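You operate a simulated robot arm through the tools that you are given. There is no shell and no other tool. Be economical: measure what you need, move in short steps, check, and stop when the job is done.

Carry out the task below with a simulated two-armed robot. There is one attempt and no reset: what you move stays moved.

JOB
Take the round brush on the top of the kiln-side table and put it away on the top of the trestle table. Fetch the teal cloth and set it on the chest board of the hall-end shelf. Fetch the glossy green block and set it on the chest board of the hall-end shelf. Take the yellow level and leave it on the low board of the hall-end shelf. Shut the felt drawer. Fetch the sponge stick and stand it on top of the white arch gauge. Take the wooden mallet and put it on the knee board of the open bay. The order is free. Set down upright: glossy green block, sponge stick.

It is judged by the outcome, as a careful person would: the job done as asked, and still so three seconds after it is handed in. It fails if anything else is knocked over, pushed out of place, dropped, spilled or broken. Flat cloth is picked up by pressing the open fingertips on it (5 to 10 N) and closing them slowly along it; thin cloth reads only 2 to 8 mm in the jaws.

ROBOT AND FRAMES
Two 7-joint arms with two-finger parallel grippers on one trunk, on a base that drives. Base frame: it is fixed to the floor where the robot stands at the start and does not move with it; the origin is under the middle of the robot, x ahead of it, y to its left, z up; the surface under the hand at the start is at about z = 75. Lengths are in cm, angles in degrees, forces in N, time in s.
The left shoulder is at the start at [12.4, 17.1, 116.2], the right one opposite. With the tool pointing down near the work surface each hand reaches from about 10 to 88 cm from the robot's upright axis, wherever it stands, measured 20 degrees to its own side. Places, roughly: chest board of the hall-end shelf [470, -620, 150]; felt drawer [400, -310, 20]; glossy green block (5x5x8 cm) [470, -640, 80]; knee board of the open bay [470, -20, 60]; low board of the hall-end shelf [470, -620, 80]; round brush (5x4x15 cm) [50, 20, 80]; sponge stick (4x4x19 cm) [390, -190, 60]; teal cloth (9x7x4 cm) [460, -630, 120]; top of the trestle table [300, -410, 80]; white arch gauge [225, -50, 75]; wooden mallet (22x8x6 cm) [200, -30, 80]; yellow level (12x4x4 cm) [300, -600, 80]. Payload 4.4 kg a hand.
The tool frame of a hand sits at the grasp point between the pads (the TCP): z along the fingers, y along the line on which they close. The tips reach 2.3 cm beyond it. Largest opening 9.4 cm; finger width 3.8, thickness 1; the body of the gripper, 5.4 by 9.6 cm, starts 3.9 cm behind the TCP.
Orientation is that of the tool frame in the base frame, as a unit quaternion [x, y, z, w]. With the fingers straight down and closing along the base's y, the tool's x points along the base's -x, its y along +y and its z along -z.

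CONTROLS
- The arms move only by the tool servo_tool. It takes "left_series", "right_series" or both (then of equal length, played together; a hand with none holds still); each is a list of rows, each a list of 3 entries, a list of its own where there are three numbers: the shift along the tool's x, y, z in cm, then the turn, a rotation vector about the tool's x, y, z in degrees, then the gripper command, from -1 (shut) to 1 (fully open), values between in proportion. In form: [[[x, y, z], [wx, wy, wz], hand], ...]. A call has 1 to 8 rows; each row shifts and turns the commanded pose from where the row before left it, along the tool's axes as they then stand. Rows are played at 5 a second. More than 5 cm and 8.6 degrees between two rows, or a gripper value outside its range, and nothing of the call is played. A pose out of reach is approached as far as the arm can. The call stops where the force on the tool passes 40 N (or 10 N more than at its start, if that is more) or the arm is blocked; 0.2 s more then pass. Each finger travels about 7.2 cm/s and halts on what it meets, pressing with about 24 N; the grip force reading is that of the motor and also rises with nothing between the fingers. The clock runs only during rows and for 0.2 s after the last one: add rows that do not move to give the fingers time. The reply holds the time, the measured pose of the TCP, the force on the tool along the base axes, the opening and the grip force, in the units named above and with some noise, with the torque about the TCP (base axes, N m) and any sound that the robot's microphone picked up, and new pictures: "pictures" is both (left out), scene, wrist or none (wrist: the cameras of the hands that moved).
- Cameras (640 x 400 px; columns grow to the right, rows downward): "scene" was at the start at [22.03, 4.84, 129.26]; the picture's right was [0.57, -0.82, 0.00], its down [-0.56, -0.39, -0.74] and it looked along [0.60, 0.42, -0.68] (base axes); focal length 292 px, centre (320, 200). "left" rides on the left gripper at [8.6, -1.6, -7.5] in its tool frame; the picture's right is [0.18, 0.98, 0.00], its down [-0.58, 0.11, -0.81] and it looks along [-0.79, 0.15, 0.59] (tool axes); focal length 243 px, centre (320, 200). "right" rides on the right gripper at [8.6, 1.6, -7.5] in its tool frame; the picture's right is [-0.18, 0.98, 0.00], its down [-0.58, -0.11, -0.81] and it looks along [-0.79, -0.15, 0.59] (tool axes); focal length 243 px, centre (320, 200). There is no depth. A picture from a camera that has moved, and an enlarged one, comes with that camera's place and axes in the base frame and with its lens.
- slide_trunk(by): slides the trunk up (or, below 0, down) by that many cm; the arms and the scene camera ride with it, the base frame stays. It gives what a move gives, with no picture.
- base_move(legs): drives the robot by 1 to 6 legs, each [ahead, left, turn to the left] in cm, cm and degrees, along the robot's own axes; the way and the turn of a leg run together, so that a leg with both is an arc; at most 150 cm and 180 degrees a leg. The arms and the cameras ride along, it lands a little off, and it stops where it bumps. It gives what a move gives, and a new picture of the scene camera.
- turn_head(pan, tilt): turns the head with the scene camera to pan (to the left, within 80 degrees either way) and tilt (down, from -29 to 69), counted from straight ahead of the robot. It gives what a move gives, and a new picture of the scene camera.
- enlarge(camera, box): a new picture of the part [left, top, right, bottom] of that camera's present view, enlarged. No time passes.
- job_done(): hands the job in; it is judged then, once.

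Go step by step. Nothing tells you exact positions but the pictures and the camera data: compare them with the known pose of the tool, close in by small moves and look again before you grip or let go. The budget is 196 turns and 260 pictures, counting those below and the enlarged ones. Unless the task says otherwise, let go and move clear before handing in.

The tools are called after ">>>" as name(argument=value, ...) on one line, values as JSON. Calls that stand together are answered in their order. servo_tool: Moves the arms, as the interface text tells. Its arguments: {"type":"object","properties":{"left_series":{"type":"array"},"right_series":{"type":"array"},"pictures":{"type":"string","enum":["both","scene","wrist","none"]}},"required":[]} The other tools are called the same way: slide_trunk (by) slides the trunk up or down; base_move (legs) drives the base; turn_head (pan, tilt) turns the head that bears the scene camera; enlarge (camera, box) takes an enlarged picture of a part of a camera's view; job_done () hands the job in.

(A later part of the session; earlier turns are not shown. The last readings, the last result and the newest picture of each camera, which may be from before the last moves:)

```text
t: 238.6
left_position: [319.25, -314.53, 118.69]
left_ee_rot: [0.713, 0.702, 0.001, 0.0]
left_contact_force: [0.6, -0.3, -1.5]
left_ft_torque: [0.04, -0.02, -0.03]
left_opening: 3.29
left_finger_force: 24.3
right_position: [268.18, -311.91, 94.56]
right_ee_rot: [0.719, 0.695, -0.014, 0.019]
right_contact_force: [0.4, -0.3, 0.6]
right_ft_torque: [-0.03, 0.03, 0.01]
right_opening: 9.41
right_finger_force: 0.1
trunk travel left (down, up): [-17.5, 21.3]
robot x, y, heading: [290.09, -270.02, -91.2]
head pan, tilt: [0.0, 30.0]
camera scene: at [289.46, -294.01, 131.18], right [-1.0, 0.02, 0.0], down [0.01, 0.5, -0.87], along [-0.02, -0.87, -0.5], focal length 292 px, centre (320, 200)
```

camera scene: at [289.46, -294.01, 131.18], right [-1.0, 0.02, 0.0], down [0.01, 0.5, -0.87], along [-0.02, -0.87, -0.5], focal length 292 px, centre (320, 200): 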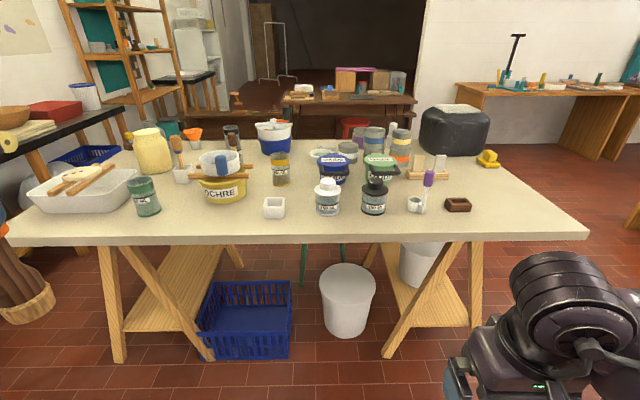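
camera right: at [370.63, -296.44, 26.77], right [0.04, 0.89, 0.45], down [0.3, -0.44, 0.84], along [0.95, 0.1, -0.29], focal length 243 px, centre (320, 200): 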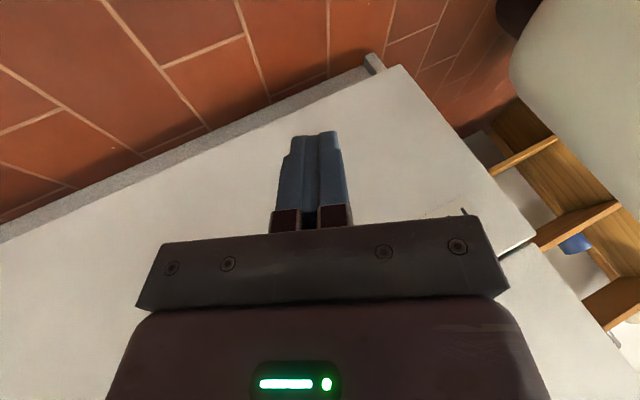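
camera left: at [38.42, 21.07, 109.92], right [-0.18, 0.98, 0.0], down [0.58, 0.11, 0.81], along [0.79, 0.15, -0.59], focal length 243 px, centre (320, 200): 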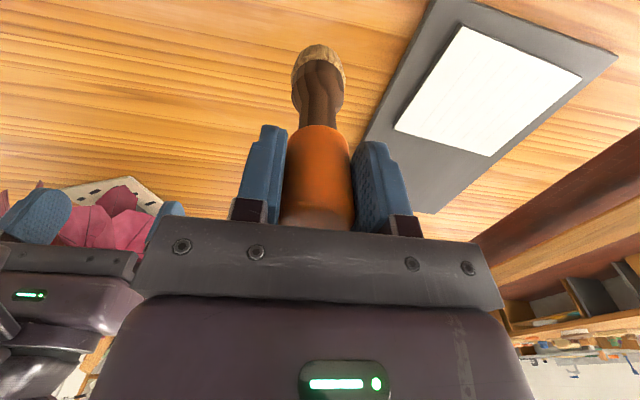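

The trestle top has a clear area at its right front, about [222, −382]. I'll strafe right and move in.

>>> base_move(legs=[[0, -93, 1.2], [40, 0, 0]])

>>> turn_head(pan=10, tilt=50)

```text
t: 249.2
left_position: [225.25, -352.51, 118.61]
left_ee_rot: [0.716, 0.698, 0.0, 0.0]
left_contact_force: [-0.4, -0.9, -0.9]
left_ft_torque: [0.02, -0.03, 0.0]
left_opening: 3.29
left_finger_force: 24.2
right_position: [174.21, -349.55, 94.57]
right_ee_rot: [0.721, 0.693, -0.015, 0.019]
right_contact_force: [0.5, -0.3, -0.4]
right_ft_torque: [0.01, -0.01, -0.03]
right_opening: 9.42
right_finger_force: 0.1
trunk travel left (down, up): [-17.5, 21.3]
robot x, y, heading: [196.0, -307.8, -91.7]
head pan, tilt: [0.0, 30.0]
camera scene: at [195.5, -331.91, 131.17], right [-1.0, 0.03, 0.0], down [0.01, 0.5, -0.87], along [-0.02, -0.87, -0.5], focal length 292 px, centre (320, 200)
```

scene: 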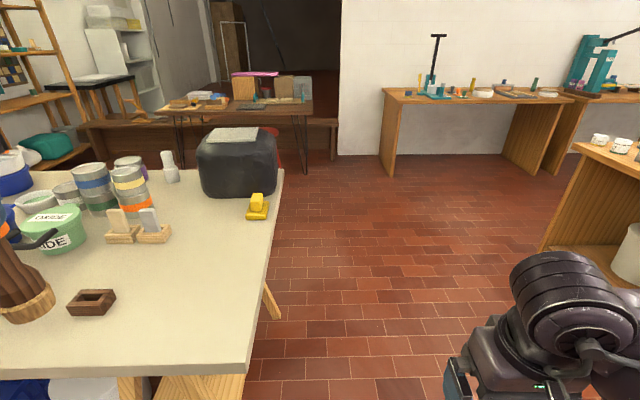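

```text
t: 250.0
left_position: [225.26, -352.53, 118.69]
left_ee_rot: [0.716, 0.699, 0.0, 0.0]
left_contact_force: [-1.4, -0.9, -1.8]
left_ft_torque: [0.06, -0.02, 0.0]
left_opening: 3.28
left_finger_force: 24.5
right_position: [174.06, -349.7, 94.55]
right_ee_rot: [0.721, 0.692, -0.015, 0.019]
right_contact_force: [0.2, 0.2, -0.1]
right_ft_torque: [-0.01, -0.01, -0.01]
right_opening: 9.39
right_finger_force: 0.0
trunk travel left (down, up): [-17.5, 21.3]
robot x, y, heading: [196.55, -307.27, -91.6]
head pan, tilt: [10.0, 50.0]
camera scene: at [196.87, -330.44, 128.24], right [-0.99, -0.15, 0.0], down [-0.11, 0.76, -0.64], along [0.1, -0.64, -0.77], focal length 292 px, centre (320, 200)
```

scene: 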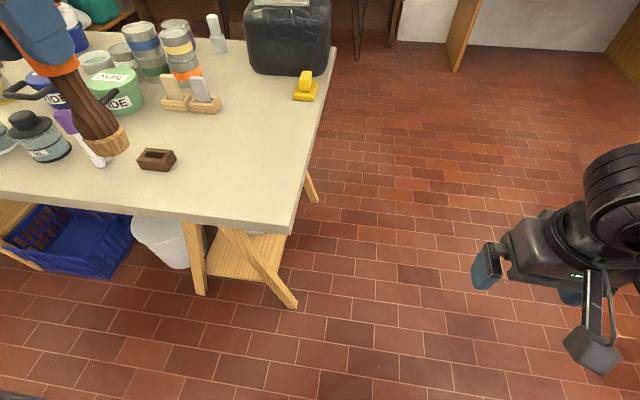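

The free spot at about [225, −382] is confirmed. I'll move the brush over it.

>>> servo_tool(left_series=[[[-4.2, 0.1, 0], [0, 0, 0], -1], [[-4.2, 0.1, 0], [0, 0, 0], -1], [[-4.2, 0.1, 0], [0, 0, 0], -1], [[-4.2, 0.1, 0], [0, 0, 0], -1], [[-4.2, 0.1, 2], [0, 0, 0], -1], [[-4.2, 0.1, 2], [0, 0, 0], -1], [[-4.2, 0.1, 2], [0, 0, 0], -1], [[0, 0, 0], [0, 0, 0], -1]], pictures="none")

>>> servo_tool(left_series=[[[0, 0, 4], [0, 0, 0], -1], [[0, 0, 4], [0, 0, 0], -1], [[0, 0, 4], [0, 0, 0], -1], [[0, 0, 4], [0, 0, 0], -1], [[0, 0, 0], [0, 0, 0], -1]])

```text
t: 251.8
left_position: [227.23, -378.88, 112.24]
left_ee_rot: [0.715, 0.699, -0.002, 0.001]
left_contact_force: [0.1, 0.1, -0.4]
left_ft_torque: [0.01, 0.01, -0.01]
left_opening: 3.28
left_finger_force: 23.7
left hand out of reach, approached as far as the arm can: row 7
right_position: [174.03, -349.49, 94.72]
right_ee_rot: [0.721, 0.693, -0.014, 0.02]
right_contact_force: [0.4, 0.5, 0.0]
right_ft_torque: [-0.02, -0.03, 0.02]
right_opening: 9.4
right_finger_force: 0.0
trunk travel left (down, up): [-17.5, 21.3]
robot x, y, heading: [196.09, -307.58, -91.7]
head pan, tilt: [10.0, 50.0]
```

```text
t: 253.0
left_position: [228.48, -376.56, 97.11]
left_ee_rot: [0.716, 0.698, 0.0, 0.0]
left_contact_force: [0.3, 0.4, -0.7]
left_ft_torque: [0.0, 0.0, -0.02]
left_opening: 3.32
left_finger_force: 23.7
left hand out of reach, approached as far as the arm can: row 2, 3, 4
right_position: [174.18, -349.61, 94.63]
right_ee_rot: [0.721, 0.693, -0.016, 0.02]
right_contact_force: [-0.4, -0.4, -0.3]
right_ft_torque: [0.05, 0.01, -0.01]
right_opening: 9.37
right_finger_force: 0.1
trunk travel left (down, up): [-17.5, 21.3]
robot x, y, heading: [196.05, -307.8, -91.4]
head pan, tilt: [10.0, 50.0]
camera scene: at [196.87, -330.41, 128.24], right [-0.99, -0.15, 0.0], down [-0.11, 0.76, -0.64], along [0.1, -0.64, -0.77], focal length 292 px, centre (320, 200)
camera left: at [226.86, -367.74, 104.51], right [0.99, 0.16, 0.0], down [0.1, -0.58, 0.81], along [0.13, -0.8, -0.59], focal length 243 px, centre (320, 200)
```

scene: 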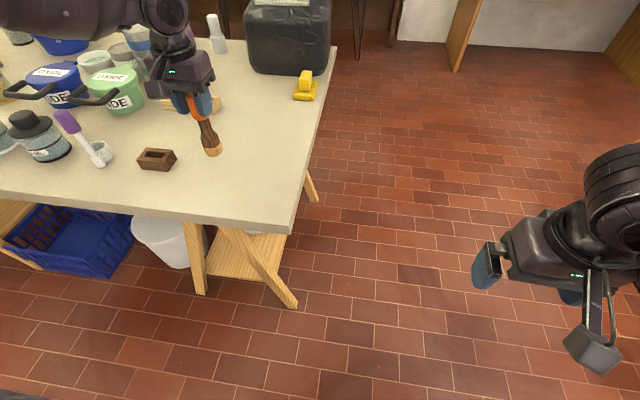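
left: 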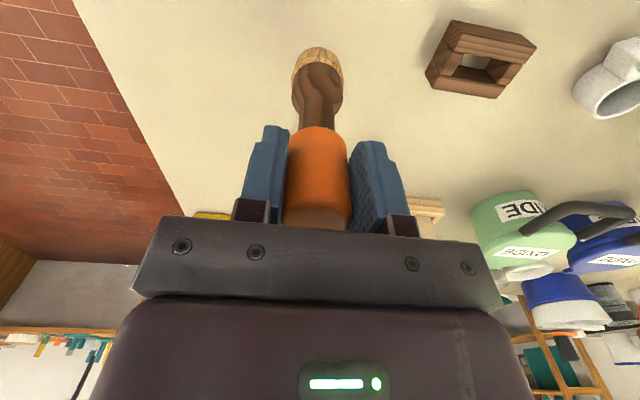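

The arm is at its lower limit, so I'll lower the trunk gently to bring the brush down.

>>> slide_trunk(by=-4)

>>> enlarge(camera="scene", box=[120, 60, 340, 240])

```text
t: 253.8
left_position: [228.5, -376.35, 92.91]
left_ee_rot: [0.715, 0.699, 0.001, -0.001]
left_contact_force: [0.9, 1.1, -1.4]
left_ft_torque: [0.02, 0.0, 0.02]
left_opening: 3.32
left_finger_force: 24.5
right_position: [174.17, -349.87, 86.57]
right_ee_rot: [0.72, 0.692, 0.031, -0.027]
right_contact_force: [-0.3, -0.2, -0.1]
right_ft_torque: [0.01, 0.05, 0.02]
right_opening: 9.41
right_finger_force: 0.0
trunk travel left (down, up): [-13.5, 25.3]
robot x, y, heading: [196.09, -307.82, -91.5]
head pan, tilt: [10.0, 50.0]
```

```text
2.22 times, centred on (230, 150) of scene
camera zoom: at [196.78, -334.54, 123.5], right [-0.99, -0.15, 0.0], down [-0.11, 0.76, -0.64], along [0.1, -0.64, -0.77], focal length 650 px, centre (520, 311)
```

zoom: 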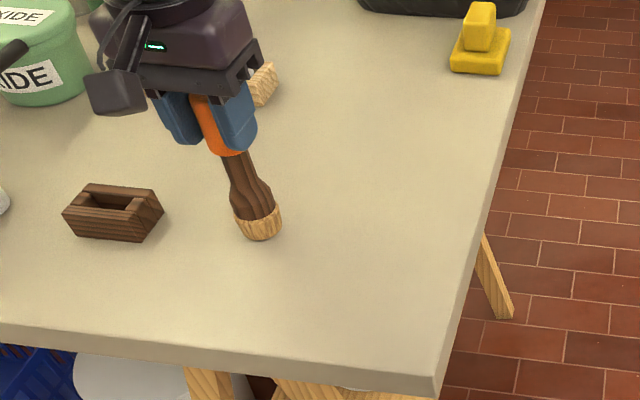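

>>> servo_tool(left_series=[[[0, 0, 0.8], [0, 0, 0], -1], [[0, 0, 0.6], [0, 0, 0], -1], [[0, 0, 0], [0, 0, 0], -1]], pictures="none")

```text
t: 254.6
left_position: [228.38, -376.25, 91.99]
left_ee_rot: [0.716, 0.698, -0.001, 0.001]
left_contact_force: [2.2, -0.1, 20.2]
left_ft_torque: [-0.4, -0.37, 0.05]
left_opening: 3.33
left_finger_force: 23.7
right_position: [173.99, -349.64, 86.8]
right_ee_rot: [0.721, 0.692, 0.03, -0.026]
right_contact_force: [0.5, 0.3, 0.0]
right_ft_torque: [-0.03, -0.04, 0.03]
right_opening: 9.39
right_finger_force: 0.1
trunk travel left (down, up): [-13.5, 25.3]
robot x, y, heading: [196.0, -307.76, -91.6]
head pan, tilt: [10.0, 50.0]
```

Contact at 20 N, so the table surface is near z 79. I'll ease up slightly and release.

>>> servo_tool(left_series=[[[0, 0, -0.3], [0, 0, 0], -1], [[0, 0, 0], [0, 0, 0], -0.25], [[0, 0, 0], [0, 0, 0], 0.0], [[0, 0, 0], [0, 0, 0], 0.4], [[0, 0, 0], [0, 0, 0], 0.8], [[0, 0, 0], [0, 0, 0], 0.8]])

```text
t: 256.0
left_position: [228.45, -376.4, 91.99]
left_ee_rot: [0.715, 0.699, 0.001, -0.001]
left_contact_force: [0.3, -0.4, 0.4]
left_ft_torque: [-0.02, -0.01, -0.03]
left_opening: 8.45
left_finger_force: 0.1
right_position: [174.08, -349.83, 86.66]
right_ee_rot: [0.721, 0.692, 0.032, -0.026]
right_contact_force: [-0.4, -0.3, 0.1]
right_ft_torque: [-0.04, -0.01, -0.01]
right_opening: 9.38
right_finger_force: 0.0
trunk travel left (down, up): [-13.5, 25.3]
robot x, y, heading: [196.07, -307.43, -91.5]
head pan, tilt: [10.0, 50.0]
camera scene: at [196.77, -334.51, 123.54], right [-0.99, -0.15, 0.0], down [-0.11, 0.76, -0.64], along [0.1, -0.64, -0.77], focal length 292 px, centre (320, 200)
camera left: at [226.96, -367.67, 99.41], right [0.99, 0.16, 0.0], down [0.1, -0.58, 0.81], along [0.13, -0.8, -0.59], focal length 243 px, centre (320, 200)
```

scene: 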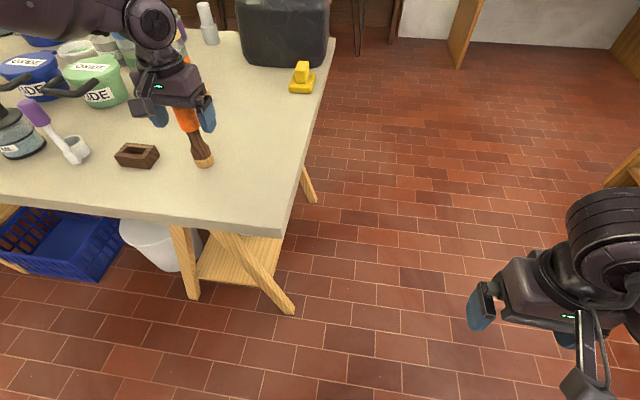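
left: 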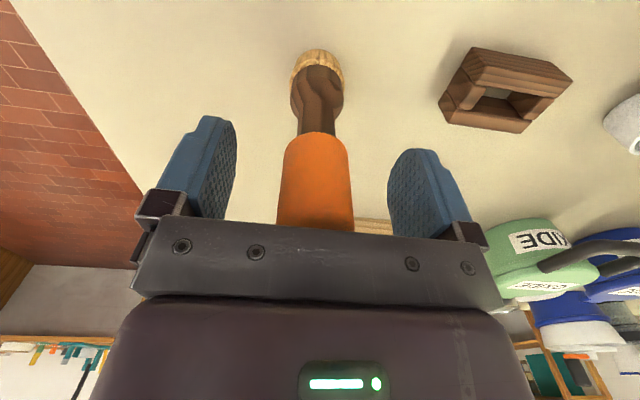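

The brush stands. I'll lift clear and restore the trunk.

>>> servo_tool(left_series=[[[0, 0, -2], [0, 0, 0], 0.8], [[0, 0, -3], [0, 0, 0], 0.8], [[0, 0, -4], [0, 0, 0], 0.8], [[0, 0, -4], [0, 0, 0], 0.8], [[0, 0, -4], [0, 0, 0], 0.8], [[4, 0, 0], [0, 0, 0], 0.8], [[4, 0, 0], [0, 0, 0], 0.8], [[4, 0, 0], [0, 0, 0], 0.8]], pictures="none")

>>> slide_trunk(by=4)

>>> turn_head(pan=20, tilt=25)

```text
t: 257.8
left_position: [228.94, -364.2, 109.31]
left_ee_rot: [0.715, 0.699, -0.001, -0.001]
left_contact_force: [0.3, 0.1, -0.2]
left_ft_torque: [-0.01, -0.02, -0.01]
left_opening: 8.45
left_finger_force: 0.0
right_position: [174.22, -349.81, 86.8]
right_ee_rot: [0.721, 0.692, 0.031, -0.027]
right_contact_force: [-0.1, -0.3, 0.8]
right_ft_torque: [0.01, 0.01, -0.01]
right_opening: 9.41
right_finger_force: 0.0
trunk travel left (down, up): [-13.5, 25.3]
robot x, y, heading: [196.08, -307.67, -91.6]
head pan, tilt: [10.0, 50.0]
```

```text
t: 258.7
left_position: [228.91, -364.49, 112.79]
left_ee_rot: [0.716, 0.698, 0.001, -0.002]
left_contact_force: [0.4, -0.2, -0.6]
left_ft_torque: [0.02, -0.04, -0.02]
left_opening: 8.45
left_finger_force: 0.0
right_position: [174.05, -349.84, 90.51]
right_ee_rot: [0.721, 0.692, 0.032, -0.028]
right_contact_force: [-0.1, -0.9, 0.2]
right_ft_torque: [0.03, -0.02, 0.0]
right_opening: 9.39
right_finger_force: 0.1
trunk travel left (down, up): [-17.5, 21.3]
robot x, y, heading: [196.17, -307.91, -91.4]
head pan, tilt: [10.0, 50.0]
```

```text
t: 259.6
left_position: [228.73, -364.39, 113.01]
left_ee_rot: [0.716, 0.698, 0.0, -0.001]
left_contact_force: [0.1, -0.2, 0.3]
left_ft_torque: [-0.03, -0.03, 0.01]
left_opening: 8.46
left_finger_force: 0.0
right_position: [174.14, -349.83, 90.79]
right_ee_rot: [0.721, 0.692, 0.03, -0.026]
right_contact_force: [-1.0, -0.6, -0.4]
right_ft_torque: [0.0, 0.02, -0.01]
right_opening: 9.41
right_finger_force: 0.0
trunk travel left (down, up): [-17.5, 21.3]
robot x, y, heading: [196.08, -307.61, -91.6]
head pan, tilt: [20.0, 25.0]
camera scene: at [198.66, -331.56, 131.97], right [-0.95, -0.32, 0.0], down [-0.13, 0.4, -0.91], along [0.29, -0.86, -0.42], focal length 292 px, centre (320, 200)
```

scene: 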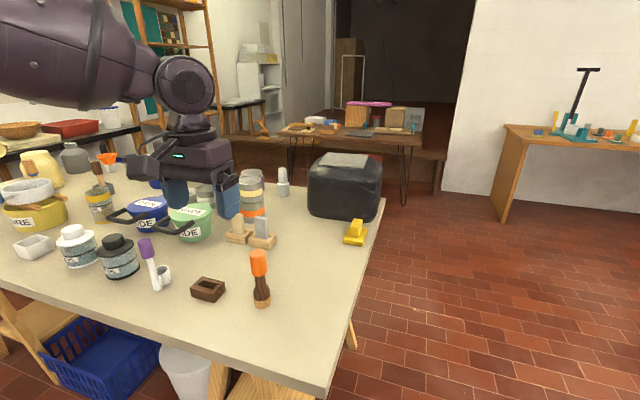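

The brush is placed. Next I'll drive down the room's right side toward the hall end for the yellow level.

>>> base_move(legs=[[0, -50, 1.5], [130, 0, 0]])

>>> turn_head(pan=50, tilt=20)

```text
t: 270.5
left_position: [180.2, -491.7, 113.02]
left_ee_rot: [0.706, 0.708, 0.001, 0.0]
left_contact_force: [0.2, 0.3, 0.7]
left_ft_torque: [-0.01, 0.02, 0.01]
left_opening: 8.44
left_finger_force: 0.1
right_position: [125.29, -478.55, 90.67]
right_ee_rot: [0.711, 0.702, 0.031, -0.026]
right_contact_force: [-0.4, -0.5, -0.1]
right_ft_torque: [0.03, 0.03, 0.01]
right_opening: 9.4
right_finger_force: 0.1
trunk travel left (down, up): [-17.5, 21.3]
robot x, y, heading: [146.29, -435.33, -90.0]
head pan, tilt: [20.0, 25.0]
camera scene: at [149.24, -459.58, 131.98], right [-0.94, -0.34, 0.0], down [-0.14, 0.4, -0.91], along [0.31, -0.85, -0.42], focal length 292 px, centre (320, 200)
```

scene: 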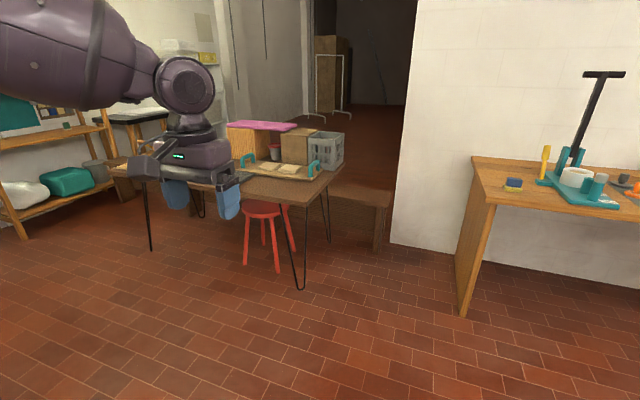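

```text
t: 271.5
left_position: [180.36, -491.78, 113.02]
left_ee_rot: [0.707, 0.708, 0.001, -0.001]
left_contact_force: [-0.1, 0.1, 0.7]
left_ft_torque: [0.02, -0.02, 0.03]
left_opening: 8.48
left_finger_force: 0.0
right_position: [125.19, -478.44, 90.78]
right_ee_rot: [0.711, 0.702, 0.031, -0.026]
right_contact_force: [1.1, 0.4, 0.5]
right_ft_torque: [0.02, 0.0, -0.02]
right_opening: 9.41
right_finger_force: 0.3
trunk travel left (down, up): [-17.5, 21.3]
robot x, y, heading: [146.05, -435.98, -89.9]
head pan, tilt: [50.0, 20.0]
camera scene: at [153.21, -456.9, 132.79], right [-0.64, -0.77, 0.0], down [-0.26, 0.22, -0.94], along [0.72, -0.6, -0.34], focal length 292 px, centre (320, 200)
```

scene: 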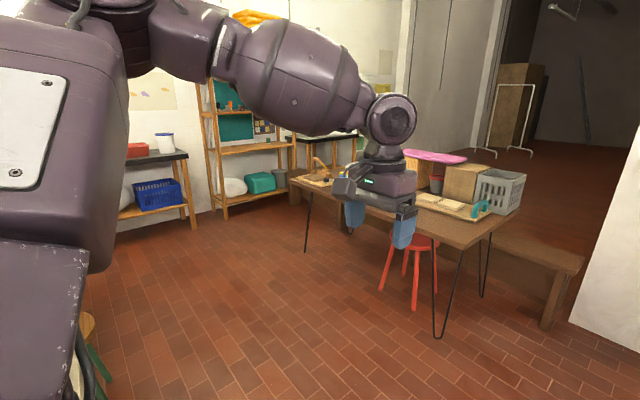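

The hairpin table's front edge is at y ≈ −570, x 196–320. I'll retract the left hand and move in front of it.

>>> servo_tool(left_series=[[[4, 0, 0], [0, 0, 0], 1], [[4, 0, 0], [0, 0, 0], 1], [[4, 0, 0], [0, 0, 0], 1], [[0, 0, 0], [0, 0, 0], 1]], right_series=[[[0, 0, -2], [0, -2, 0], 1], [[0, 0, -2], [0, -3, 0], 1], [[0, 0, -2], [0, 0, 0], 1], [[0, 0, 0], [0, 0, 0], 1]], pictures="none")

>>> turn_head(pan=0, tilt=35)

>>> base_move(legs=[[80, 0, 0], [0, 150, 0]])

```text
t: 272.5
left_position: [179.84, -479.76, 112.95]
left_ee_rot: [0.706, 0.708, 0.001, 0.001]
left_contact_force: [-0.2, -0.1, 0.0]
left_ft_torque: [0.02, -0.02, -0.02]
left_opening: 9.38
left_finger_force: 0.0
right_position: [125.16, -478.77, 96.75]
right_ee_rot: [0.713, 0.702, 0.001, 0.005]
right_contact_force: [-0.2, 0.2, 0.3]
right_ft_torque: [0.0, 0.0, -0.01]
right_opening: 9.39
right_finger_force: 0.1
trunk travel left (down, up): [-17.5, 21.3]
robot x, y, heading: [146.04, -436.02, -90.3]
head pan, tilt: [50.0, 20.0]
```

```text
t: 273.7
left_position: [180.13, -479.77, 113.06]
left_ee_rot: [0.707, 0.707, 0.001, 0.0]
left_contact_force: [-0.1, -0.5, -0.2]
left_ft_torque: [0.01, 0.02, 0.03]
left_opening: 9.4
left_finger_force: 0.0
right_position: [125.14, -478.75, 96.73]
right_ee_rot: [0.712, 0.702, -0.001, 0.004]
right_contact_force: [0.0, 0.3, -0.2]
right_ft_torque: [0.0, 0.04, 0.02]
right_opening: 9.4
right_finger_force: 0.2
trunk travel left (down, up): [-17.5, 21.3]
robot x, y, heading: [146.08, -435.86, -90.0]
head pan, tilt: [0.0, 35.0]
camera scene: at [146.09, -459.72, 130.41], right [-1.0, 0.0, 0.0], down [0.0, 0.57, -0.82], along [0.0, -0.82, -0.57], focal length 292 px, centre (320, 200)
```

scene: 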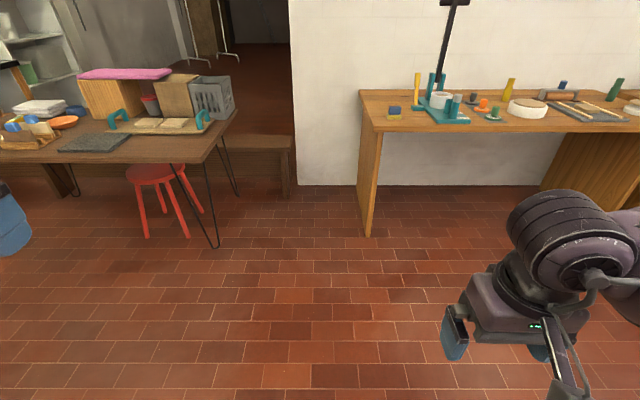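

```text
t: 290.9
left_position: [332.03, -556.7, 112.98]
left_ee_rot: [0.7, 0.715, 0.0, -0.001]
left_contact_force: [0.5, -0.3, -0.6]
left_ft_torque: [0.01, 0.01, -0.01]
left_opening: 9.39
left_finger_force: 0.0
right_position: [277.12, -556.75, 96.73]
right_ee_rot: [0.706, 0.709, -0.001, 0.004]
right_contact_force: [-0.2, -0.9, 0.5]
right_ft_torque: [-0.02, -0.02, 0.0]
right_opening: 9.41
right_finger_force: 0.2
trunk travel left (down, up): [-17.5, 21.3]
robot x, y, heading: [297.23, -513.76, -88.9]
head pan, tilt: [0.0, 35.0]
camera scene: at [297.7, -537.36, 130.4], right [-1.0, -0.02, 0.0], down [-0.01, 0.57, -0.82], along [0.02, -0.82, -0.57], focal length 292 px, centre (320, 200)
```

scene: 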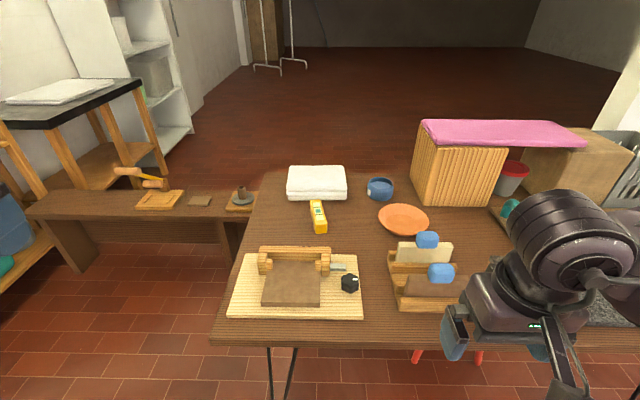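

The yellow level lies at about [300, −605.5], along y. I'll shift so the left hand can reach it.

>>> base_move(legs=[[0, -20, -1.1], [14, 0, 0]])

>>> servo_tool(left_series=[[[-4.5, 0, 0], [0, 0, 0], 1], [[-4.5, 0, 0], [0, 0, 0], 1], [[-4.5, 0, 0], [0, 0, 0], 1], [[-4.5, 0, 0], [0, 0, 0], 1], [[-4.5, -2, 0], [0, 0, 0], 1], [[-4, -2, 0], [0, 0, 0], 1], [[0, -2, 0], [0, 0, 0], 1], [[0, 0, 0], [0, 0, 0], 1]])

```text
t: 294.2
left_position: [311.12, -571.64, 112.96]
left_ee_rot: [0.707, 0.707, 0.001, -0.001]
left_contact_force: [-0.1, -0.5, -0.6]
left_ft_torque: [-0.01, 0.0, -0.02]
left_opening: 9.4
left_finger_force: 0.0
right_position: [256.28, -570.37, 96.72]
right_ee_rot: [0.713, 0.702, -0.001, 0.003]
right_contact_force: [0.5, 0.5, -0.5]
right_ft_torque: [0.04, 0.01, 0.01]
right_opening: 9.39
right_finger_force: 0.0
trunk travel left (down, up): [-17.5, 21.3]
robot x, y, heading: [276.98, -527.64, -90.0]
head pan, tilt: [0.0, 35.0]
camera scene: at [277.15, -551.48, 130.39], right [-1.0, 0.0, 0.0], down [0.0, 0.57, -0.82], along [0.0, -0.82, -0.57], focal length 292 px, centre (320, 200)
```

scene: 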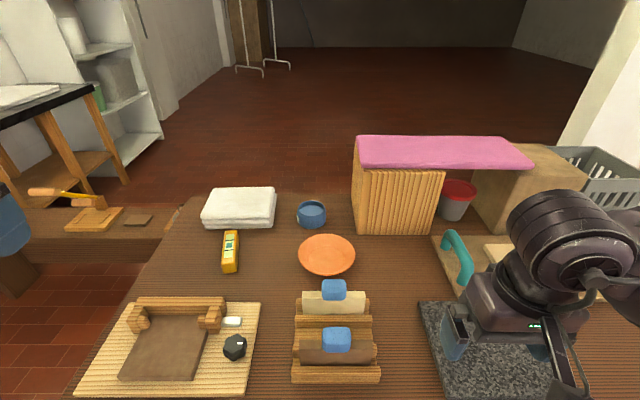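

```text
t: 296.0
left_position: [306.92, -596.67, 112.77]
left_ee_rot: [0.706, 0.708, 0.0, 0.0]
left_contact_force: [-0.7, -0.5, 0.3]
left_ft_torque: [0.01, 0.01, 0.01]
left_opening: 9.4
left_finger_force: 0.0
left hand out of reach, approached as far as the arm can: row 6, 7
right_position: [256.24, -570.33, 96.78]
right_ee_rot: [0.713, 0.701, -0.001, 0.005]
right_contact_force: [0.0, 1.5, -0.7]
right_ft_torque: [-0.01, 0.02, 0.01]
right_opening: 9.39
right_finger_force: 0.0
trunk travel left (down, up): [-17.5, 21.3]
robot x, y, heading: [277.15, -527.38, -90.1]
head pan, tilt: [0.0, 35.0]
camera scene: at [277.22, -551.37, 130.42], right [-1.0, 0.0, 0.0], down [0.0, 0.57, -0.82], along [0.0, -0.82, -0.57], focal length 292 px, centre (320, 200)
camera left: at [305.03, -587.92, 120.17], right [0.98, 0.19, 0.0], down [0.11, -0.58, 0.81], along [0.15, -0.79, -0.59], focal length 243 px, centre (320, 200)
```

scene: 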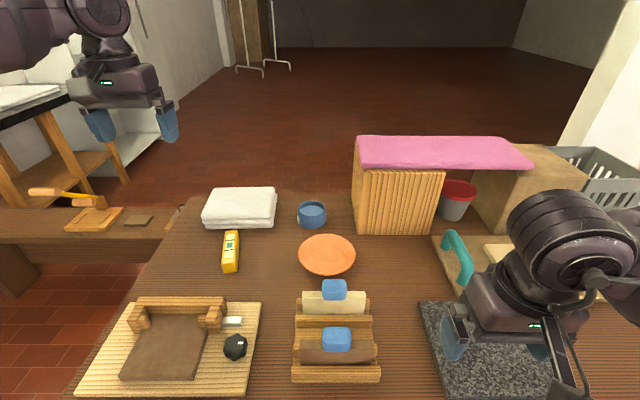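
left: 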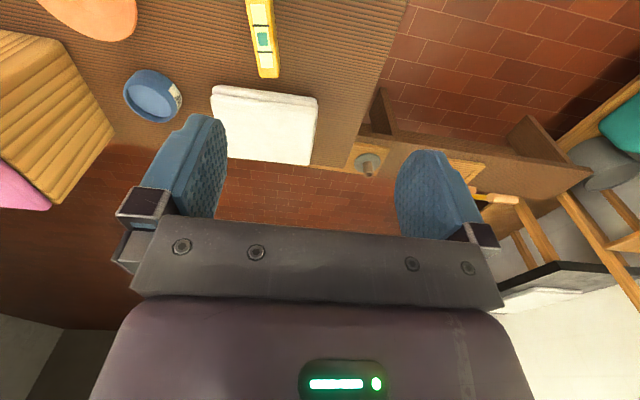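

The level's centre is about [299.6, −604], yawed about 8°. I need a little more reach, so I'll drive a few cm closer and lower the hand.

>>> base_move(legs=[[8, 0, 0]])

>>> servo_tool(left_series=[[[0, -3.5, 3], [0, 0, -4], 1], [[0, -3.5, 3], [0, 0, -4], 1], [[0, 0, 4], [0, 0, 0], 1], [[0, 0, 4], [0, 0, 0], 1], [[0, 0, 4], [0, 0, 0], 1], [[0, 0, 0], [0, 0, 0], 1]])

```text
t: 297.1
left_position: [306.71, -604.6, 112.72]
left_ee_rot: [0.707, 0.707, 0.0, 0.0]
left_contact_force: [0.4, 0.4, 0.4]
left_ft_torque: [0.03, 0.01, 0.0]
left_opening: 9.4
left_finger_force: 0.0
right_position: [256.25, -578.23, 96.75]
right_ee_rot: [0.714, 0.701, 0.0, 0.003]
right_contact_force: [0.8, -0.3, -0.4]
right_ft_torque: [0.0, -0.03, -0.03]
right_opening: 9.38
right_finger_force: 0.1
trunk travel left (down, up): [-17.5, 21.3]
robot x, y, heading: [277.44, -535.31, -89.8]
head pan, tilt: [0.0, 35.0]
camera scene: at [277.11, -559.3, 130.39], right [-1.0, 0.0, 0.0], down [0.0, 0.57, -0.82], along [0.0, -0.82, -0.57], focal length 292 px, centre (320, 200)
```

scene: 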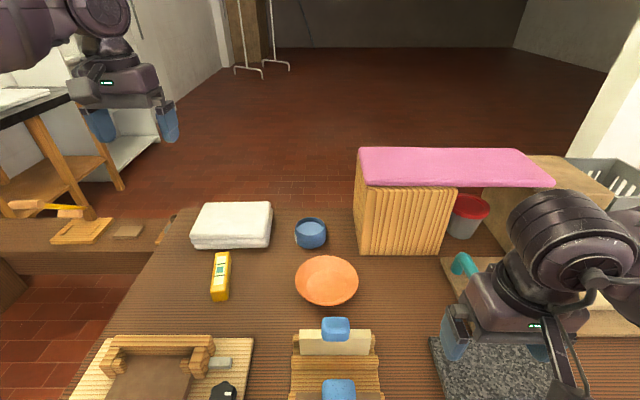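

```text
t: 298.5
left_position: [306.16, -601.25, 98.57]
left_ee_rot: [0.656, 0.754, -0.001, -0.001]
left_contact_force: [0.9, 1.4, -0.2]
left_ft_torque: [0.0, -0.02, -0.03]
left_opening: 9.4
left_finger_force: 0.0
left hand out of reach, approached as far as the arm can: row 1, 2, 3, 4, 5
right_position: [256.14, -578.06, 96.73]
right_ee_rot: [0.713, 0.701, -0.001, 0.004]
right_contact_force: [-1.1, -0.7, -0.1]
right_ft_torque: [0.0, 0.03, -0.03]
right_opening: 9.4
right_finger_force: 0.2
trunk travel left (down, up): [-17.5, 21.3]
robot x, y, heading: [277.24, -535.51, -89.9]
head pan, tilt: [0.0, 35.0]
camera scene: at [277.09, -559.2, 130.42], right [-1.0, 0.0, 0.0], down [0.0, 0.57, -0.82], along [0.0, -0.82, -0.57], focal length 292 px, centre (320, 200)
camera left: at [303.17, -592.85, 105.96], right [0.95, 0.32, 0.0], down [0.19, -0.56, 0.81], along [0.26, -0.76, -0.59], focal length 243 px, centre (320, 200)
```

scene: 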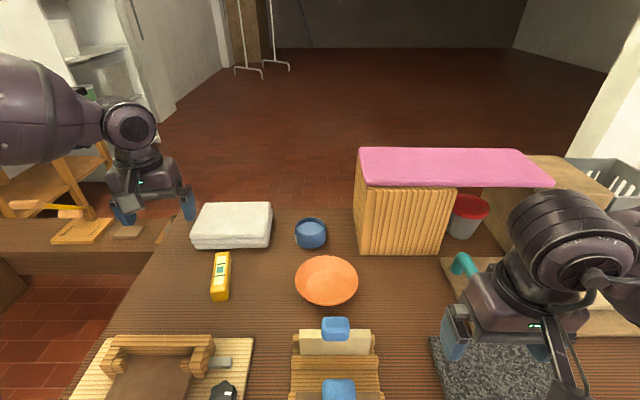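
left: 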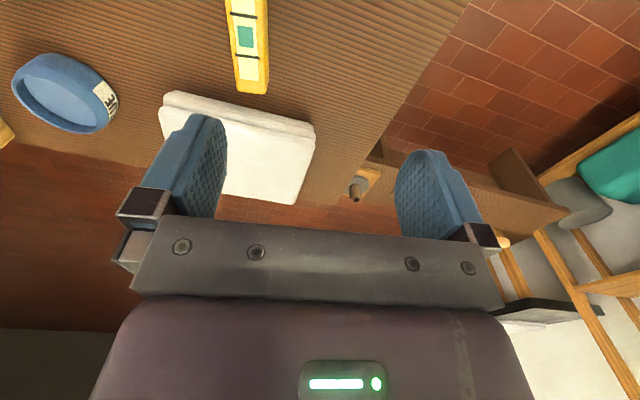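

>>> slide_trunk(by=-13)

>>> servo_tool(left_series=[[[0, -2.5, 0], [0, 0, 0], 1], [[0, -2.5, 0], [0, 0, 0], 1], [[-1, -1.5, 0], [0, 0, 0], 1], [[0, 0, 0], [0, 0, 0], 1]])

```text
t: 299.5
left_position: [306.03, -601.23, 88.32]
left_ee_rot: [0.657, 0.754, 0.012, -0.01]
left_contact_force: [-0.1, 0.6, 0.4]
left_ft_torque: [0.0, -0.02, -0.01]
left_opening: 9.4
left_finger_force: 0.0
right_position: [256.06, -577.86, 80.2]
right_ee_rot: [0.708, 0.694, 0.092, -0.091]
right_contact_force: [4.5, -3.0, 21.6]
right_ft_torque: [-0.37, 0.89, 0.2]
right_opening: 9.24
right_finger_force: 0.1
trunk travel left (down, up): [-8.6, 30.2]
robot x, y, heading: [277.58, -535.32, -90.3]
head pan, tilt: [0.0, 35.0]
stopped: the force on the tool passed its limit at 179 N (the readings are from after the stop); the commanded pose is now the measured one
```

```text
t: 300.5
left_position: [299.85, -602.96, 88.47]
left_ee_rot: [0.657, 0.754, 0.011, -0.01]
left_contact_force: [0.5, -0.1, 0.6]
left_ft_torque: [0.02, 0.01, 0.05]
left_opening: 9.43
left_finger_force: 0.1
right_position: [256.09, -577.93, 80.28]
right_ee_rot: [0.709, 0.694, 0.092, -0.092]
right_contact_force: [2.2, -6.2, 26.1]
right_ft_torque: [-0.5, 1.22, 0.49]
right_opening: 9.25
right_finger_force: 0.0
trunk travel left (down, up): [-8.6, 30.2]
robot x, y, heading: [277.15, -535.28, -90.1]
head pan, tilt: [0.0, 35.0]
camera scene: at [277.14, -568.16, 119.67], right [-1.0, 0.0, 0.0], down [0.0, 0.57, -0.82], along [0.0, -0.82, -0.57], focal length 292 px, centre (320, 200)
camera left: at [296.85, -594.81, 96.05], right [0.95, 0.32, 0.01], down [0.19, -0.58, 0.79], along [0.26, -0.75, -0.61], focal length 243 px, centre (320, 200)
```

scene: 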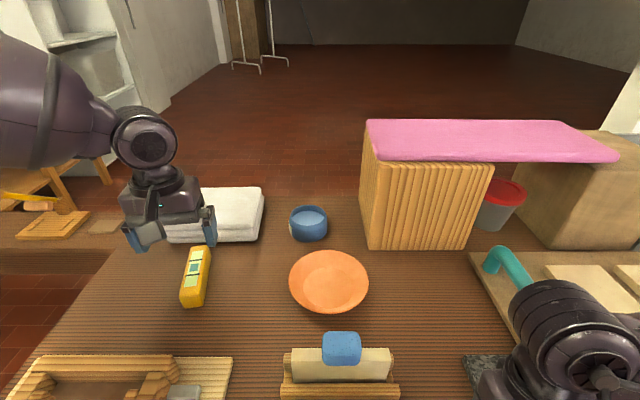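
left: 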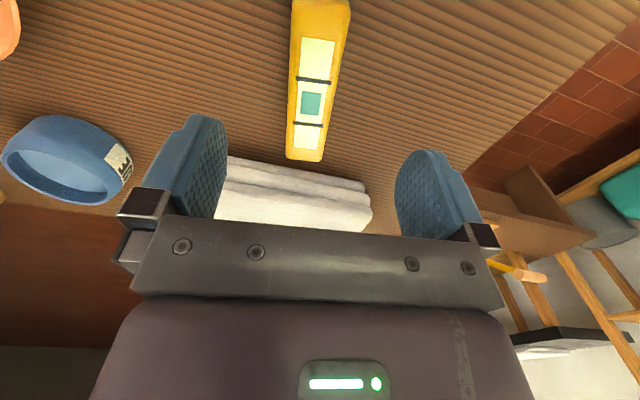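

The right hand pressed down on the granite slab while the trunk lowered. I'll raise it at once and check the slab.

>>> servo_tool(right_series=[[[0, 0, -2], [0, 0, 0], 1], [[0, 0, -4], [0, 0, 0], 1], [[0, 0, -5], [0, -5, 0], 1], [[0, 0, -5], [0, -5, 0], 1], [[0, 0, -4], [0, -4, 0], 1], [[4, -4, 0], [0, 0, 0], 1], [[4, -2, 0], [0, 0, 0], 1], [[0, 0, 0], [0, 0, 0], 1]], pictures="scene")

>>> enlarge(camera="scene", box=[400, 200, 640, 400])

```text
refused: row 6 steps farther than a row can; nothing moved
```

```text
2.00 times, centred on (520, 300) of scene
camera zoom: at [277.14, -568.16, 119.67], right [-1.0, 0.0, 0.0], down [0.0, 0.57, -0.82], along [0.0, -0.82, -0.57], focal length 584 px, centre (-80, 0)
```

zoom: 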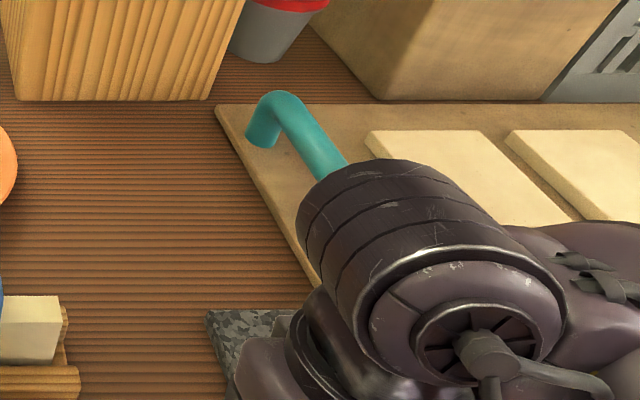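

>>> servo_tool(right_series=[[[0, 0, -2], [0, 0, 0], 1], [[0, 0, -4], [0, 0, 0], 1], [[0, 0, -5], [0, -5, 0], 1], [[0, 0, -5], [0, -5, 0], 1], [[0, 0, -4], [0, -4, 0], 1], [[4, -2, 0], [0, 0, 0], 1], [[4, -2, 0], [0, 0, 0], 1], [[0, 0, 0], [0, 0, 0], 1]], pictures="both")

```text
t: 302.3
left_position: [299.67, -603.12, 88.35]
left_ee_rot: [0.657, 0.754, 0.012, -0.01]
left_contact_force: [0.1, -0.2, 0.3]
left_ft_torque: [-0.04, 0.0, -0.02]
left_opening: 9.39
left_finger_force: 0.1
right_position: [252.47, -584.17, 97.68]
right_ee_rot: [0.714, 0.7, 0.006, -0.008]
right_contact_force: [0.2, 0.1, -0.7]
right_ft_torque: [0.0, 0.0, -0.01]
right_opening: 9.38
right_finger_force: 0.1
right hand out of reach, approached as far as the arm can: row 1, 3, 4, 5, 6, 7
trunk travel left (down, up): [-8.6, 30.2]
robot x, y, heading: [277.13, -535.36, -90.0]
head pan, tilt: [0.0, 35.0]
camera scene: at [277.07, -568.27, 119.62], right [-1.0, 0.0, 0.0], down [0.0, 0.57, -0.82], along [0.0, -0.82, -0.57], focal length 292 px, centre (320, 200)
camera right: at [254.3, -575.77, 105.48], right [0.98, -0.2, -0.01], down [-0.12, -0.6, 0.79], along [-0.17, -0.78, -0.61], focal length 243 px, centre (320, 200)
```

scene: 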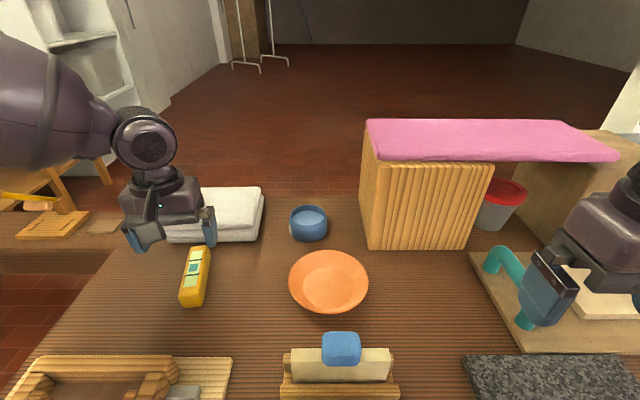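
right: 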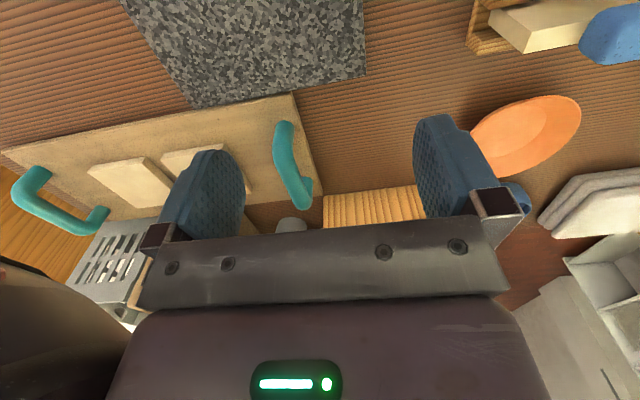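

The slab looks undisturbed. The left hand is above the level; I'll fine-align and descend with it.

>>> servo_tool(left_series=[[[-1.2, 0, 2], [0, 0, -3], 1], [[0, 0, 3], [0, 0, 0], 1], [[0, 0, 3], [0, 0, 0], 1], [[0, 0, 2.2], [0, 0, 0], 1], [[0, 0, 0], [0, 0, 0], 1]], pictures="both")

```text
t: 303.5
left_position: [300.38, -603.69, 78.31]
left_ee_rot: [0.636, 0.772, 0.011, -0.01]
left_contact_force: [1.0, 1.2, 2.3]
left_ft_torque: [-0.07, 0.16, -0.06]
left_opening: 9.4
left_finger_force: 0.2
left hand out of reach, approached as far as the arm can: row 4
right_position: [252.51, -584.21, 97.8]
right_ee_rot: [0.714, 0.7, 0.007, -0.007]
right_contact_force: [0.4, 0.3, 0.5]
right_ft_torque: [0.01, 0.01, -0.01]
right_opening: 9.39
right_finger_force: 0.1
trunk travel left (down, up): [-8.6, 30.2]
robot x, y, heading: [277.41, -535.09, -90.2]
head pan, tilt: [0.0, 35.0]
camera scene: at [277.05, -568.2, 119.66], right [-1.0, 0.0, 0.0], down [0.0, 0.57, -0.82], along [0.0, -0.82, -0.57], focal length 292 px, centre (320, 200)
camera left: at [296.88, -595.64, 85.98], right [0.93, 0.37, 0.01], down [0.22, -0.57, 0.79], along [0.3, -0.73, -0.61], focal length 243 px, centre (320, 200)
```

scene: 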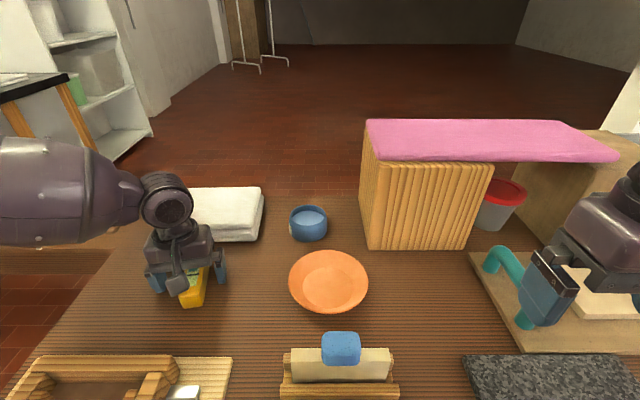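
left: 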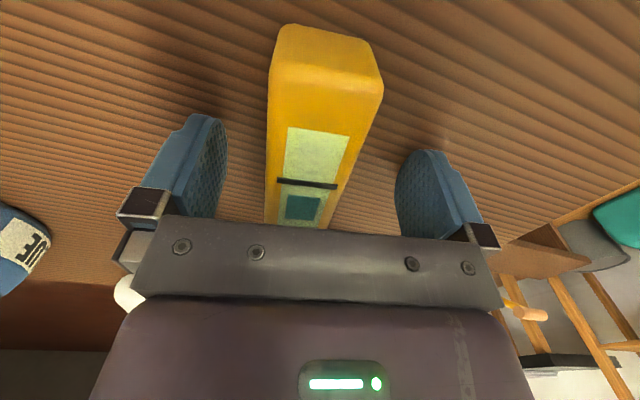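

>>> servo_tool(left_series=[[[0, 0, 0], [0, 0, 2], 0.3], [[0, 0, 0], [0, 0, 0], -0.3], [[0, 0, 0], [0, 0, 0], -1], [[0, 0, 0], [0, 0, 0], -1], [[0, 0, 0], [0, 0, 0], -1], [[0, 0, -1], [0, 0, 0], -1], [[0, 0, -1.5], [0, 0, 0], -1], [[0, 0, 0], [0, 0, 0], -1]], pictures="wrist")

```text
t: 305.3
left_position: [300.02, -603.75, 80.65]
left_ee_rot: [0.65, 0.759, 0.013, -0.01]
left_contact_force: [0.3, 1.2, -1.8]
left_ft_torque: [0.01, 0.01, -0.05]
left_opening: 3.39
left_finger_force: 23.6
right_position: [252.41, -584.21, 97.74]
right_ee_rot: [0.714, 0.7, 0.006, -0.008]
right_contact_force: [-0.4, 0.8, -0.5]
right_ft_torque: [-0.03, 0.02, 0.01]
right_opening: 9.37
right_finger_force: 0.1
trunk travel left (down, up): [-8.6, 30.2]
robot x, y, heading: [277.12, -535.26, -90.3]
head pan, tilt: [0.0, 35.0]
camera left: at [297.05, -595.66, 88.36], right [0.94, 0.33, 0.01], down [0.2, -0.58, 0.79], along [0.27, -0.74, -0.62], focal length 243 px, centre (320, 200)
```

left: 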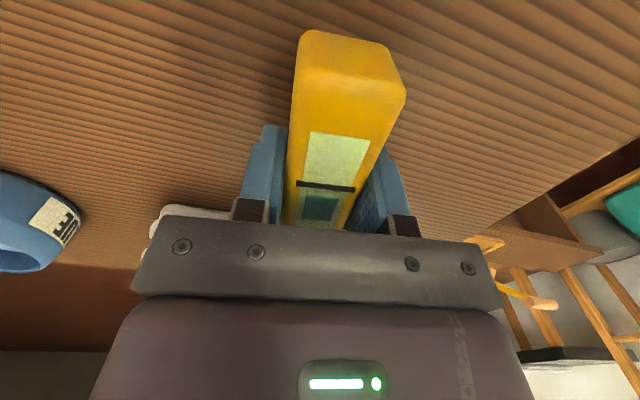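

The level is held. Lifting both hands and the trunk, then backing off.

>>> servo_tool(left_series=[[[0, 0, -4], [0, 0, 0], -1], [[0, 0, -4], [0, 0, 0], -1], [[0, 0, -4], [0, 0, 0], -1], [[0, 0, -4], [0, 0, 0], -1], [[0, 0, -4], [0, 0, 0], -1], [[0, 0, 0], [0, 0, 0], -1]], pictures="none")

>>> slide_trunk(by=9)

>>> base_move(legs=[[-25, 0, 0]])

>>> turn_head(pan=60, tilt=15)

```text
t: 306.7
left_position: [300.05, -604.33, 100.72]
left_ee_rot: [0.65, 0.76, 0.013, -0.009]
left_contact_force: [-0.9, 0.1, -1.0]
left_ft_torque: [0.02, -0.05, 0.0]
left_opening: 3.38
left_finger_force: 23.6
right_position: [252.37, -584.19, 97.62]
right_ee_rot: [0.713, 0.701, 0.008, -0.009]
right_contact_force: [-0.2, 0.7, -0.3]
right_ft_torque: [0.01, 0.0, 0.01]
right_opening: 9.42
right_finger_force: 0.0
trunk travel left (down, up): [-8.6, 30.2]
robot x, y, heading: [277.1, -535.36, -90.1]
head pan, tilt: [0.0, 35.0]
```

```text
t: 308.0
left_position: [300.21, -601.58, 117.84]
left_ee_rot: [0.649, 0.759, -0.043, 0.037]
left_contact_force: [0.3, -1.7, -1.5]
left_ft_torque: [0.03, -0.03, 0.0]
left_opening: 3.38
left_finger_force: 23.6
right_position: [252.5, -584.5, 106.36]
right_ee_rot: [0.714, 0.7, 0.009, -0.009]
right_contact_force: [0.3, -0.8, -0.3]
right_ft_torque: [0.06, 0.02, -0.02]
right_opening: 9.4
right_finger_force: 0.1
trunk travel left (down, up): [-17.6, 21.2]
robot x, y, heading: [277.08, -535.39, -90.2]
head pan, tilt: [0.0, 35.0]
```

```text
t: 309.8
left_position: [299.91, -576.44, 118.18]
left_ee_rot: [0.65, 0.757, -0.046, 0.039]
left_contact_force: [0.3, 0.0, -0.8]
left_ft_torque: [0.04, 0.0, -0.03]
left_opening: 3.4
left_finger_force: 23.9
right_position: [252.4, -559.18, 106.54]
right_ee_rot: [0.716, 0.698, 0.007, -0.008]
right_contact_force: [-0.3, 0.6, -0.4]
right_ft_torque: [0.0, 0.0, -0.02]
right_opening: 9.39
right_finger_force: 0.0
trunk travel left (down, up): [-17.6, 21.2]
robot x, y, heading: [277.52, -510.27, -90.1]
head pan, tilt: [0.0, 35.0]
camera scene: at [277.1, -534.13, 130.54], right [-1.0, 0.01, 0.0], down [0.0, 0.57, -0.82], along [-0.01, -0.82, -0.57], focal length 292 px, centre (320, 200)
```

scene: 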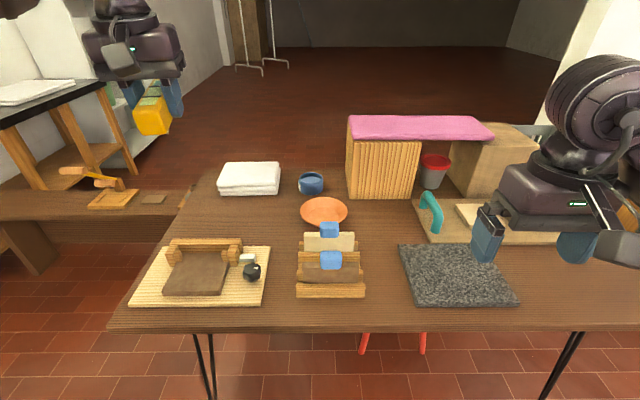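

```text
t: 311.1
left_position: [299.96, -576.39, 118.13]
left_ee_rot: [0.65, 0.757, -0.045, 0.039]
left_contact_force: [-0.4, -0.6, -0.7]
left_ft_torque: [0.0, 0.01, 0.02]
left_opening: 3.4
left_finger_force: 24.2
right_position: [252.37, -559.27, 106.5]
right_ee_rot: [0.716, 0.699, 0.007, -0.007]
right_contact_force: [-0.1, -0.1, 0.2]
right_ft_torque: [-0.03, -0.03, -0.02]
right_opening: 9.41
right_finger_force: 0.1
trunk travel left (down, up): [-17.6, 21.2]
robot x, y, heading: [277.29, -509.52, -90.3]
head pan, tilt: [60.0, 15.0]
camera scene: at [285.22, -530.11, 133.74], right [-0.51, -0.86, 0.0], down [-0.22, 0.13, -0.97], along [0.83, -0.49, -0.26], focal length 292 px, centre (320, 200)
```

scene: 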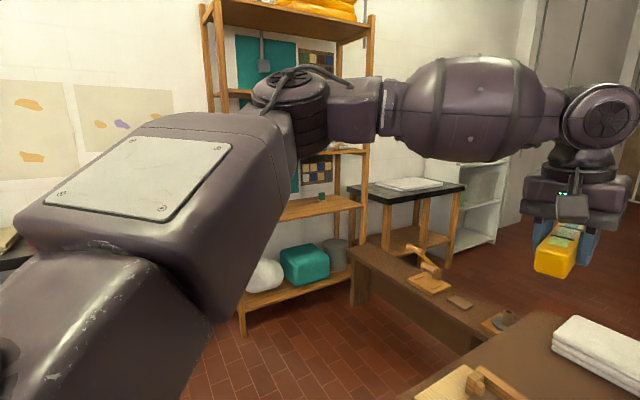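

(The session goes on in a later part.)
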